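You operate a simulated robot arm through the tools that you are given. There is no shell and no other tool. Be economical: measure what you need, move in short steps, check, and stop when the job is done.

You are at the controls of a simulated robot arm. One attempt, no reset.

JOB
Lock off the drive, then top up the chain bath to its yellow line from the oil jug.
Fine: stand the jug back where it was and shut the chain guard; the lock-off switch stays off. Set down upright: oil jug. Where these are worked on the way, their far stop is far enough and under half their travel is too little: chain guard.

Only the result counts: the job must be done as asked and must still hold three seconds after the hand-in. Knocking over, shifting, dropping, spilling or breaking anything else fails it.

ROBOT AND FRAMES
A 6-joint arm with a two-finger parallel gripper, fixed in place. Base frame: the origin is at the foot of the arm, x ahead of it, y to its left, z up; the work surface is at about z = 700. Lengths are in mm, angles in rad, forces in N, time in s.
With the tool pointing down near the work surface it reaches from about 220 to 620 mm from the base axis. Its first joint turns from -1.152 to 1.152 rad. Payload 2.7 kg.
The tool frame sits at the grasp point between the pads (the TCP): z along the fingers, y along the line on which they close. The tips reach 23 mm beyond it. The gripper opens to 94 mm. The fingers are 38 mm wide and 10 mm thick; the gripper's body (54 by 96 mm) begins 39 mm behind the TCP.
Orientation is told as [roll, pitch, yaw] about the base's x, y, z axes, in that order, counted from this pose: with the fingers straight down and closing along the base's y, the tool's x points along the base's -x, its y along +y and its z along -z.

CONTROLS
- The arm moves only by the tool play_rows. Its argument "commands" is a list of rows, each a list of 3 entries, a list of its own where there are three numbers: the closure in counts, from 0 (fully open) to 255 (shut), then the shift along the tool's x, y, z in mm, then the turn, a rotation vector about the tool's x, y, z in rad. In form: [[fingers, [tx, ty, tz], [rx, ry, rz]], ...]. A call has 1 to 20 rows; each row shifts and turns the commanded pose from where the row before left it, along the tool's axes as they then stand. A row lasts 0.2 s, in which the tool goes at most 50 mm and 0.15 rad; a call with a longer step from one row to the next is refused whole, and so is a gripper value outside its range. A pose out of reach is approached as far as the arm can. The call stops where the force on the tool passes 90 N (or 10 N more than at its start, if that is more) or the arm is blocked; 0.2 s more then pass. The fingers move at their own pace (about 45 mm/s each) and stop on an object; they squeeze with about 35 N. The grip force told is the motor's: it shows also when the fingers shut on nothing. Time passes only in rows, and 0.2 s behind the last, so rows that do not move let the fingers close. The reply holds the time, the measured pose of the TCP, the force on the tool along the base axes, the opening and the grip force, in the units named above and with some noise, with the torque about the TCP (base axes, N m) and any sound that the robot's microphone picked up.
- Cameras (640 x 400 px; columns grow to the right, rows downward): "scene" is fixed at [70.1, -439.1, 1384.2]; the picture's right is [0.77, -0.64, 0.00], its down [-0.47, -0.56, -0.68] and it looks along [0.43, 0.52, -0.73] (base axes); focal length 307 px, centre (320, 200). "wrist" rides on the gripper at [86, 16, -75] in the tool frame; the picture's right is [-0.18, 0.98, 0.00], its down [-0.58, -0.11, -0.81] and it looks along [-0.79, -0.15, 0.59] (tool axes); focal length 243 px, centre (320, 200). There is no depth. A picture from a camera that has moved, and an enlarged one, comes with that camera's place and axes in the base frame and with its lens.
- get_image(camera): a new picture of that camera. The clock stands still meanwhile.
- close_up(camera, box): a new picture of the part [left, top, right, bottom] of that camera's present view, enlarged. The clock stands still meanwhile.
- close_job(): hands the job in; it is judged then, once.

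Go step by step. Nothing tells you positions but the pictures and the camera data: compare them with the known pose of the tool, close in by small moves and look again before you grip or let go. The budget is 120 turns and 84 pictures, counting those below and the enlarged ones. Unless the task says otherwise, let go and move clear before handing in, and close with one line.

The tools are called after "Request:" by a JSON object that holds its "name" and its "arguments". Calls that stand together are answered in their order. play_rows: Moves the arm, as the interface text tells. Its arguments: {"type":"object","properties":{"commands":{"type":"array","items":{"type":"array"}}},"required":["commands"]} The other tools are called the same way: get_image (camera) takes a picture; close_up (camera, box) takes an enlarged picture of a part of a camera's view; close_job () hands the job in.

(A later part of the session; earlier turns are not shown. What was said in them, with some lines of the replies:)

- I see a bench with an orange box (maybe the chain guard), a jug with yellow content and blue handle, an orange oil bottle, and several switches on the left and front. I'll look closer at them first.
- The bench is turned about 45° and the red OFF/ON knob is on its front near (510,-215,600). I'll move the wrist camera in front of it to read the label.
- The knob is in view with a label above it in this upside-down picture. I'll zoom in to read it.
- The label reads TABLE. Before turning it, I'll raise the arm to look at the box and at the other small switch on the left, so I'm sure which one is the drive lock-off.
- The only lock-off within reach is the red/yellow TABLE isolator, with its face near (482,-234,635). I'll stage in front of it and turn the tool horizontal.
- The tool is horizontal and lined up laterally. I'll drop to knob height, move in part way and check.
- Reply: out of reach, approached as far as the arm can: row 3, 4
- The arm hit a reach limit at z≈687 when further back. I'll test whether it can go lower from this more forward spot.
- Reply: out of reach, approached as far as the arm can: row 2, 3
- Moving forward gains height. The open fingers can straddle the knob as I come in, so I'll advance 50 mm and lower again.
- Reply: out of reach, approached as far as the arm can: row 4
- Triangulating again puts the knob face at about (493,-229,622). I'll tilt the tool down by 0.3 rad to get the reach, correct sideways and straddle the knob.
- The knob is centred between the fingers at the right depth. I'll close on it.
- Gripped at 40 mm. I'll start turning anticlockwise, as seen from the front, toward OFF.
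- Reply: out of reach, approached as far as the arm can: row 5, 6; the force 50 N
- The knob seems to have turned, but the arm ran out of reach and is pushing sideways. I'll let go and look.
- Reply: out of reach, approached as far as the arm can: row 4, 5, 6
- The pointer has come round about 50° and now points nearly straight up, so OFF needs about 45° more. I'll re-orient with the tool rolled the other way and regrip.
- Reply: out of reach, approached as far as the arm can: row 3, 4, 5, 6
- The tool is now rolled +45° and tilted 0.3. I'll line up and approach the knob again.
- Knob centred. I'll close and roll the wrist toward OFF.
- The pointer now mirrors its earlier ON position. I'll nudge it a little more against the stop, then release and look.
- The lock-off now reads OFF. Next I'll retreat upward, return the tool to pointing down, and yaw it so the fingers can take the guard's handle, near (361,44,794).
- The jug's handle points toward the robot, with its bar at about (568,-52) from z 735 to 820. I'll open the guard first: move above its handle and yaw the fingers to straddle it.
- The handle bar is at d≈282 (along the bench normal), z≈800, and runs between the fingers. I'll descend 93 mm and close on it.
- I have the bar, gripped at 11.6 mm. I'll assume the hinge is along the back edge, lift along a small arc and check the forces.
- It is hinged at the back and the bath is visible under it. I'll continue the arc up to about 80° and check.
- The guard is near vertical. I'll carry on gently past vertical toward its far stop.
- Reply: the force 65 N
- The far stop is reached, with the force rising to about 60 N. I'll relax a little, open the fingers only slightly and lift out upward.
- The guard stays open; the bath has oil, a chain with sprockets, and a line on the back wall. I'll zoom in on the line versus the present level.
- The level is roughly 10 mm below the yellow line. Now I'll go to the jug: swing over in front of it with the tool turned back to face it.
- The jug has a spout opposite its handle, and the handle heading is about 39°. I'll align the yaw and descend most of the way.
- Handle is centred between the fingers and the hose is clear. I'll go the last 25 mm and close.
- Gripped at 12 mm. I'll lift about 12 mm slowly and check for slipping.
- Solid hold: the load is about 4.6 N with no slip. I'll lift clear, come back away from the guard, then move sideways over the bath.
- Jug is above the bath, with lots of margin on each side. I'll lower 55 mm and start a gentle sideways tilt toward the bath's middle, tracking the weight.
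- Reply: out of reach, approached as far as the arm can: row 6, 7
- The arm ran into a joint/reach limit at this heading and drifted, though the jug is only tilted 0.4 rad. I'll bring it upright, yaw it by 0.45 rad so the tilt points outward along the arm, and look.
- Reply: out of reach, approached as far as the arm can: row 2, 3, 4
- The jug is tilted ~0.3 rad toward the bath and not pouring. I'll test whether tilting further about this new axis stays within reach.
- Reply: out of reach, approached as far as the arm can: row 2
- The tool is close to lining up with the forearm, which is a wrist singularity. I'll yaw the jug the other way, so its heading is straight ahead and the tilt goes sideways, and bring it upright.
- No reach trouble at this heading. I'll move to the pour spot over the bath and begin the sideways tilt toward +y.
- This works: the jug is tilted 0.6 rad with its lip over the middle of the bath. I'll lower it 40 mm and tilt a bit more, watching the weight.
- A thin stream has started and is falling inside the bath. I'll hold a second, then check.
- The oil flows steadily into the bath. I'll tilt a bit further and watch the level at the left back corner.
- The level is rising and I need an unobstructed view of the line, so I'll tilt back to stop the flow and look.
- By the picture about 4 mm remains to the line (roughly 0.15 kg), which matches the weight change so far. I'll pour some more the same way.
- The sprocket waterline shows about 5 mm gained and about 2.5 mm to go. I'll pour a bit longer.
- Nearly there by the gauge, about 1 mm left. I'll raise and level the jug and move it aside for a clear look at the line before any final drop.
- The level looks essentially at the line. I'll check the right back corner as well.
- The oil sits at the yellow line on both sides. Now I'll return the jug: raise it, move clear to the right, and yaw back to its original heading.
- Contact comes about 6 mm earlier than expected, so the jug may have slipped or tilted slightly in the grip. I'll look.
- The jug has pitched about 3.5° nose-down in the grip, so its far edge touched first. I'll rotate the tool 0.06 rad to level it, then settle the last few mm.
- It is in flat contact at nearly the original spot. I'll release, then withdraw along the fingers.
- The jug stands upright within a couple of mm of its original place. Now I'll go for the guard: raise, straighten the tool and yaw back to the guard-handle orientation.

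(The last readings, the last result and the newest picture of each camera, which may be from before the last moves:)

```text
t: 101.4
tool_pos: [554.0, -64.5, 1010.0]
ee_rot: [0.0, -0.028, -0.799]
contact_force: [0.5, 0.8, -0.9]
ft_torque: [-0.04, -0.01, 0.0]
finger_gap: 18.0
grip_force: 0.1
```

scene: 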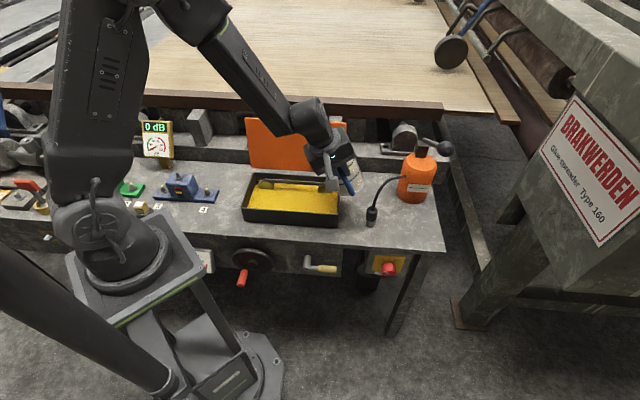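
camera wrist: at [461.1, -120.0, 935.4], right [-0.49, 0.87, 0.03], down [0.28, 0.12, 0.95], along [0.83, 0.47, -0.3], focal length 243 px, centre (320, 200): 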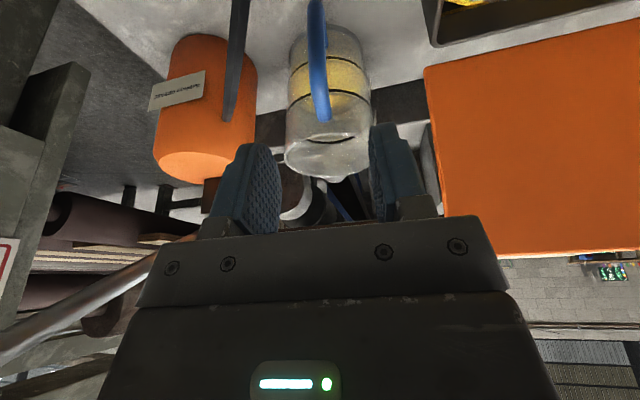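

Request:
{"name": "play_rows", "arguments": {"commands": [[206, [36.5, 22.65, 0], [0, 0, 0]], [206, [36.5, 22.65, 0], [0, 0, 0]], [206, [36.5, 22.65, 0], [0, 0, 0]], [206, [36.5, 22.65, 0], [0, 0, 0]], [206, [36.5, 22.65, 0], [0, 0, 0]], [206, [36.5, 22.65, 0], [0, 0, 0]], [206, [0, 0, 0], [0, 0, -0.018]], [206, [0, 0, 0], [0, 0, 0]]]}}

Request:
{"name": "get_image", "arguments": {"camera": "wrist"}}

```text
t: 103.2
tool_pos: [497.4, 188.0, 1004.6]
ee_rot: [-0.001, -0.027, -0.779]
contact_force: [0.0, 0.1, -0.5]
ft_torque: [0.0, -0.02, 0.0]
finger_gap: 18.0
grip_force: 0.0
```

```text
9 pictures are left
camera wrist: at [446.4, 261.6, 1076.5], right [0.82, 0.57, 0.0], down [0.32, -0.47, 0.82], along [0.47, -0.67, -0.57], focal length 243 px, centre (320, 200)
```

wrist: 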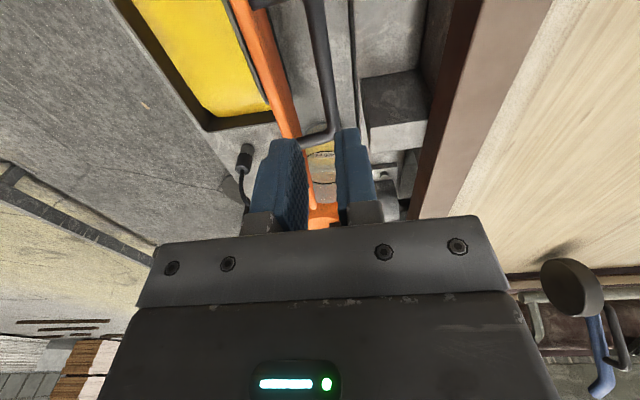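

Request:
{"name": "play_rows", "arguments": {"commands": [[206, [1, 4.6, 20], [0, 0, 0]], [206, [0, 0, 30], [0, 0, 0]], [206, [0, 0, 25], [0, 0, 0]], [206, [0, 0, 0], [0, 0, 0]]]}}

Request:
{"name": "get_image", "arguments": {"camera": "wrist"}}

```text
t: 104.2
tool_pos: [502.5, 190.0, 928.8]
ee_rot: [-0.001, -0.029, -0.78]
contact_force: [0.4, -0.8, -0.2]
ft_torque: [0.03, 0.03, -0.02]
finger_gap: 18.0
grip_force: 0.0
```

```text
8 pictures are left
camera wrist: at [450.6, 263.0, 1000.0], right [0.82, 0.57, 0.0], down [0.32, -0.47, 0.82], along [0.47, -0.67, -0.57], focal length 243 px, centre (320, 200)
```

wrist: 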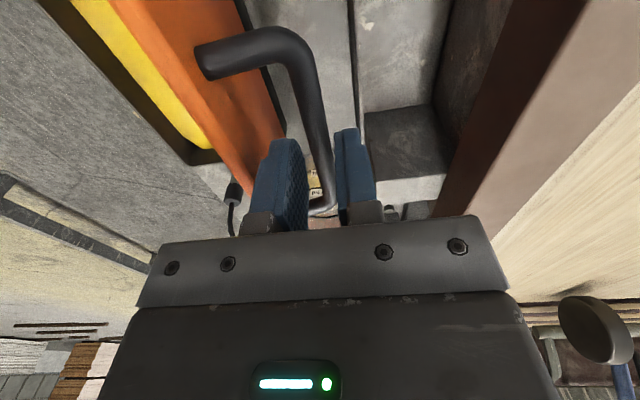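

The bar sits about 3 mm toward the front of the finger centre, so I'll correct that and descend gently.

Request:
{"name": "play_rows", "arguments": {"commands": [[206, [0, -3, 0], [0, 0, 0]], [206, [0, 0, 12], [0, 0, 0]], [206, [0, 0, 12], [0, 0, 0]], [206, [0, 0, 12], [0, 0, 0]], [206, [0, 0, 0], [0, 0, 0]]]}}

Request:
{"name": "get_image", "arguments": {"camera": "wrist"}}

```text
t: 105.4
tool_pos: [500.9, 188.8, 892.2]
ee_rot: [0.001, -0.029, -0.78]
contact_force: [-0.1, 0.0, 0.7]
ft_torque: [0.02, 0.02, 0.02]
finger_gap: 18.1
grip_force: 0.1
```

```text
7 pictures are left
camera wrist: at [448.7, 260.3, 964.3], right [0.82, 0.57, 0.0], down [0.32, -0.47, 0.82], along [0.47, -0.67, -0.57], focal length 243 px, centre (320, 200)
```

wrist: 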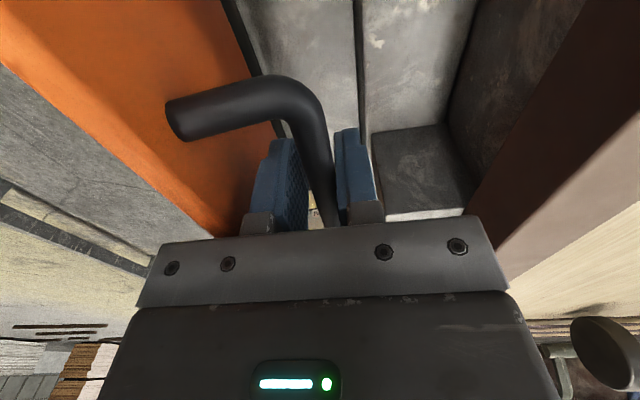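

The bar is between the fingers. I'll grip and run the arc in reverse down to about 35°.

Request:
{"name": "play_rows", "arguments": {"commands": [[255, [0, 0, 0], [0, 0, 0]], [255, [0, 0, 0], [0, 0, 0]], [255, [0, 0, 0], [0, 0, 0]], [255, [0, -9.1, -1.3], [0, 0, 0]], [255, [0, -13.5, -5], [0, 0, 0]], [255, [0, -14.1, -3.6], [0, 0, 0]], [255, [0, -14.3, -2.2], [0, 0, 0]], [255, [0, -14.4, -0.8], [0, 0, 0]], [255, [0, -14.5, 0.8], [0, 0, 0]], [255, [0, -14.3, 2.1], [0, 0, 0]], [255, [0, -14.1, 3.5], [0, 0, 0]], [255, [0, -13.6, 5], [0, 0, 0]], [255, [0, -13, 6.2], [0, 0, 0]], [255, [0, -12.4, 7.6], [0, 0, 0]], [255, [0, -11.5, 8.7], [0, 0, 0]], [255, [0, 0, 0], [0, 0, 0]]]}}

```text
t: 108.8
tool_pos: [386.1, 74.4, 870.2]
ee_rot: [-0.003, -0.023, -0.781]
contact_force: [-13.1, 23.3, -7.1]
ft_torque: [-0.27, -0.23, -1.68]
finger_gap: 12.0
grip_force: 45.0
```

Request:
{"name": "play_rows", "arguments": {"commands": [[255, [2, -7.3, 8.9], [0, 0, 0]], [255, [0, -9.6, 10.9], [0, 0, 0]], [255, [0, -8.4, 11.7], [0, 0, 0]], [255, [0, -7.3, 12.6], [0, 0, 0]], [255, [0, -5.9, 13.2], [0, 0, 0]], [255, [0, -4, 9], [0, 0, 0]], [255, [0, -1, 4.5], [0, 0, 0]], [255, [0, 0, 0], [0, 0, 0]]]}}

Request:
{"name": "close_up", "arguments": {"camera": "scene", "box": [210, 130, 370, 230]}}

```text
t: 110.6
tool_pos: [355.7, 43.0, 798.9]
ee_rot: [-0.005, -0.026, -0.779]
contact_force: [-15.3, 12.4, -0.6]
ft_torque: [-0.21, -0.21, -1.38]
finger_gap: 11.7
grip_force: 45.8
```

```text
4.00 times, centred on (290, 180) of scene
camera zoom: at [69.8, -438.8, 1384.3], right [0.77, -0.64, 0.0], down [-0.47, -0.56, -0.68], along [0.43, 0.52, -0.73], focal length 1227 px, centre (440, 280)
```

zoom: 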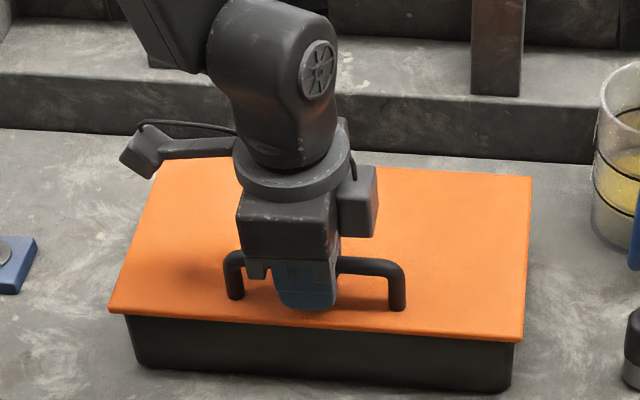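

The guard is down within about a millimetre. I'll press it slightly to seat it, then release and rise.

Request:
{"name": "play_rows", "arguments": {"commands": [[255, [0, 0, 1.5], [0, 0, 0]], [255, [0, 0, 1.5], [0, 0, 0]], [255, [0, 0, 0], [0, 0, 0]], [150, [0, 0, 0], [0, 0, 0]], [100, [0, 0, 0], [0, 0, 0]], [100, [0, 0, 0], [0, 0, 0]], [100, [0, 0, -25], [0, 0, 0]], [100, [0, 0, -35], [0, 0, 0]], [100, [0, 0, -45], [0, 0, 0]], [100, [0, 0, -45], [0, 0, 0]], [100, [0, 0, 0], [0, 0, 0]]]}}

Request:
{"name": "close_up", "arguments": {"camera": "scene", "box": [210, 120, 370, 220]}}

Request:
{"name": "get_image", "arguments": {"camera": "scene"}}

```text
t: 113.0
tool_pos: [355.7, 47.7, 948.7]
ee_rot: [-0.001, -0.027, -0.779]
contact_force: [0.1, -0.2, 0.5]
ft_torque: [0.0, -0.01, -0.01]
finger_gap: 57.3
grip_force: 0.2
```

```text
4.00 times, centred on (290, 170) of scene
camera zoom: at [70.1, -439.1, 1384.2], right [0.77, -0.64, 0.0], down [-0.47, -0.56, -0.68], along [0.43, 0.52, -0.73], focal length 1227 px, centre (440, 320)
```

zoom: 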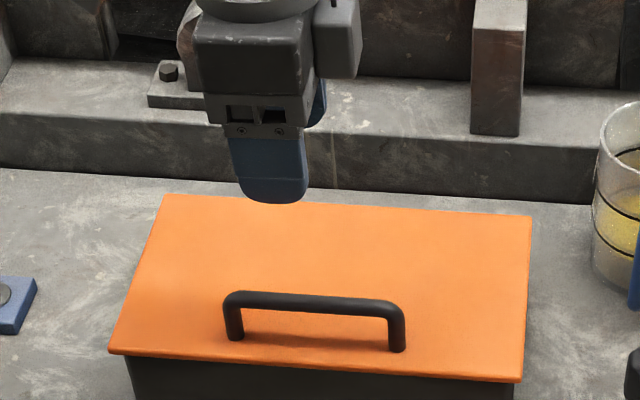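

```text
4 pictures are left
```

scene: 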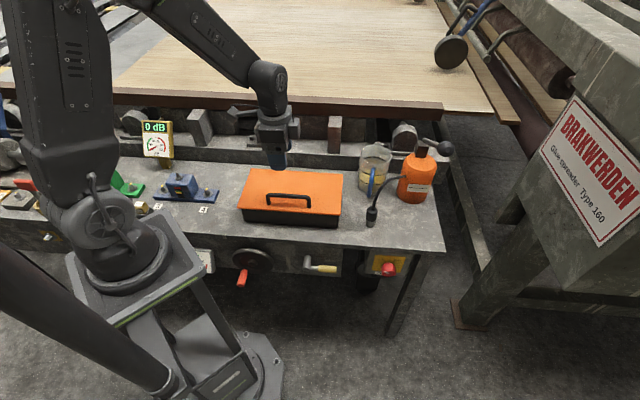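

The guard is shut as at the start and the jug is back in place. I'll take one last look at the lock-off and the jug.

Request:
{"name": "close_up", "arguments": {"camera": "scene", "box": [340, 130, 460, 290]}}

```text
2.50 times, centred on (400, 210) of scene
camera zoom: at [70.1, -439.1, 1384.2], right [0.77, -0.64, 0.0], down [-0.47, -0.56, -0.68], along [0.43, 0.52, -0.73], focal length 767 px, centre (120, 175)
```

zoom: 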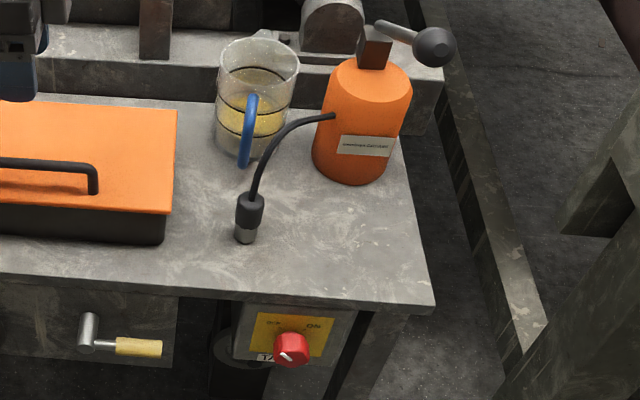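

The lock-off points to OFF, the jug stands upright in its place, the guard is shut and the arm is clear, so I'm handing in.

Request:
{"name": "close_job", "arguments": {}}

```text
The job is handed in.
```

I turned the drive lock-off to OFF, topped the chain bath up to about its yellow line, stood the jug back upright within a couple of mm of its old spot, and shut the guard. The chain partly hides the line, so I judged the level from the sprocket waterline and the jug's weight, to within about 1 mm. I took the red TABLE switch as the drive lock-off because it was the only OFF/ON switch within reach; nothing on it says "drive".
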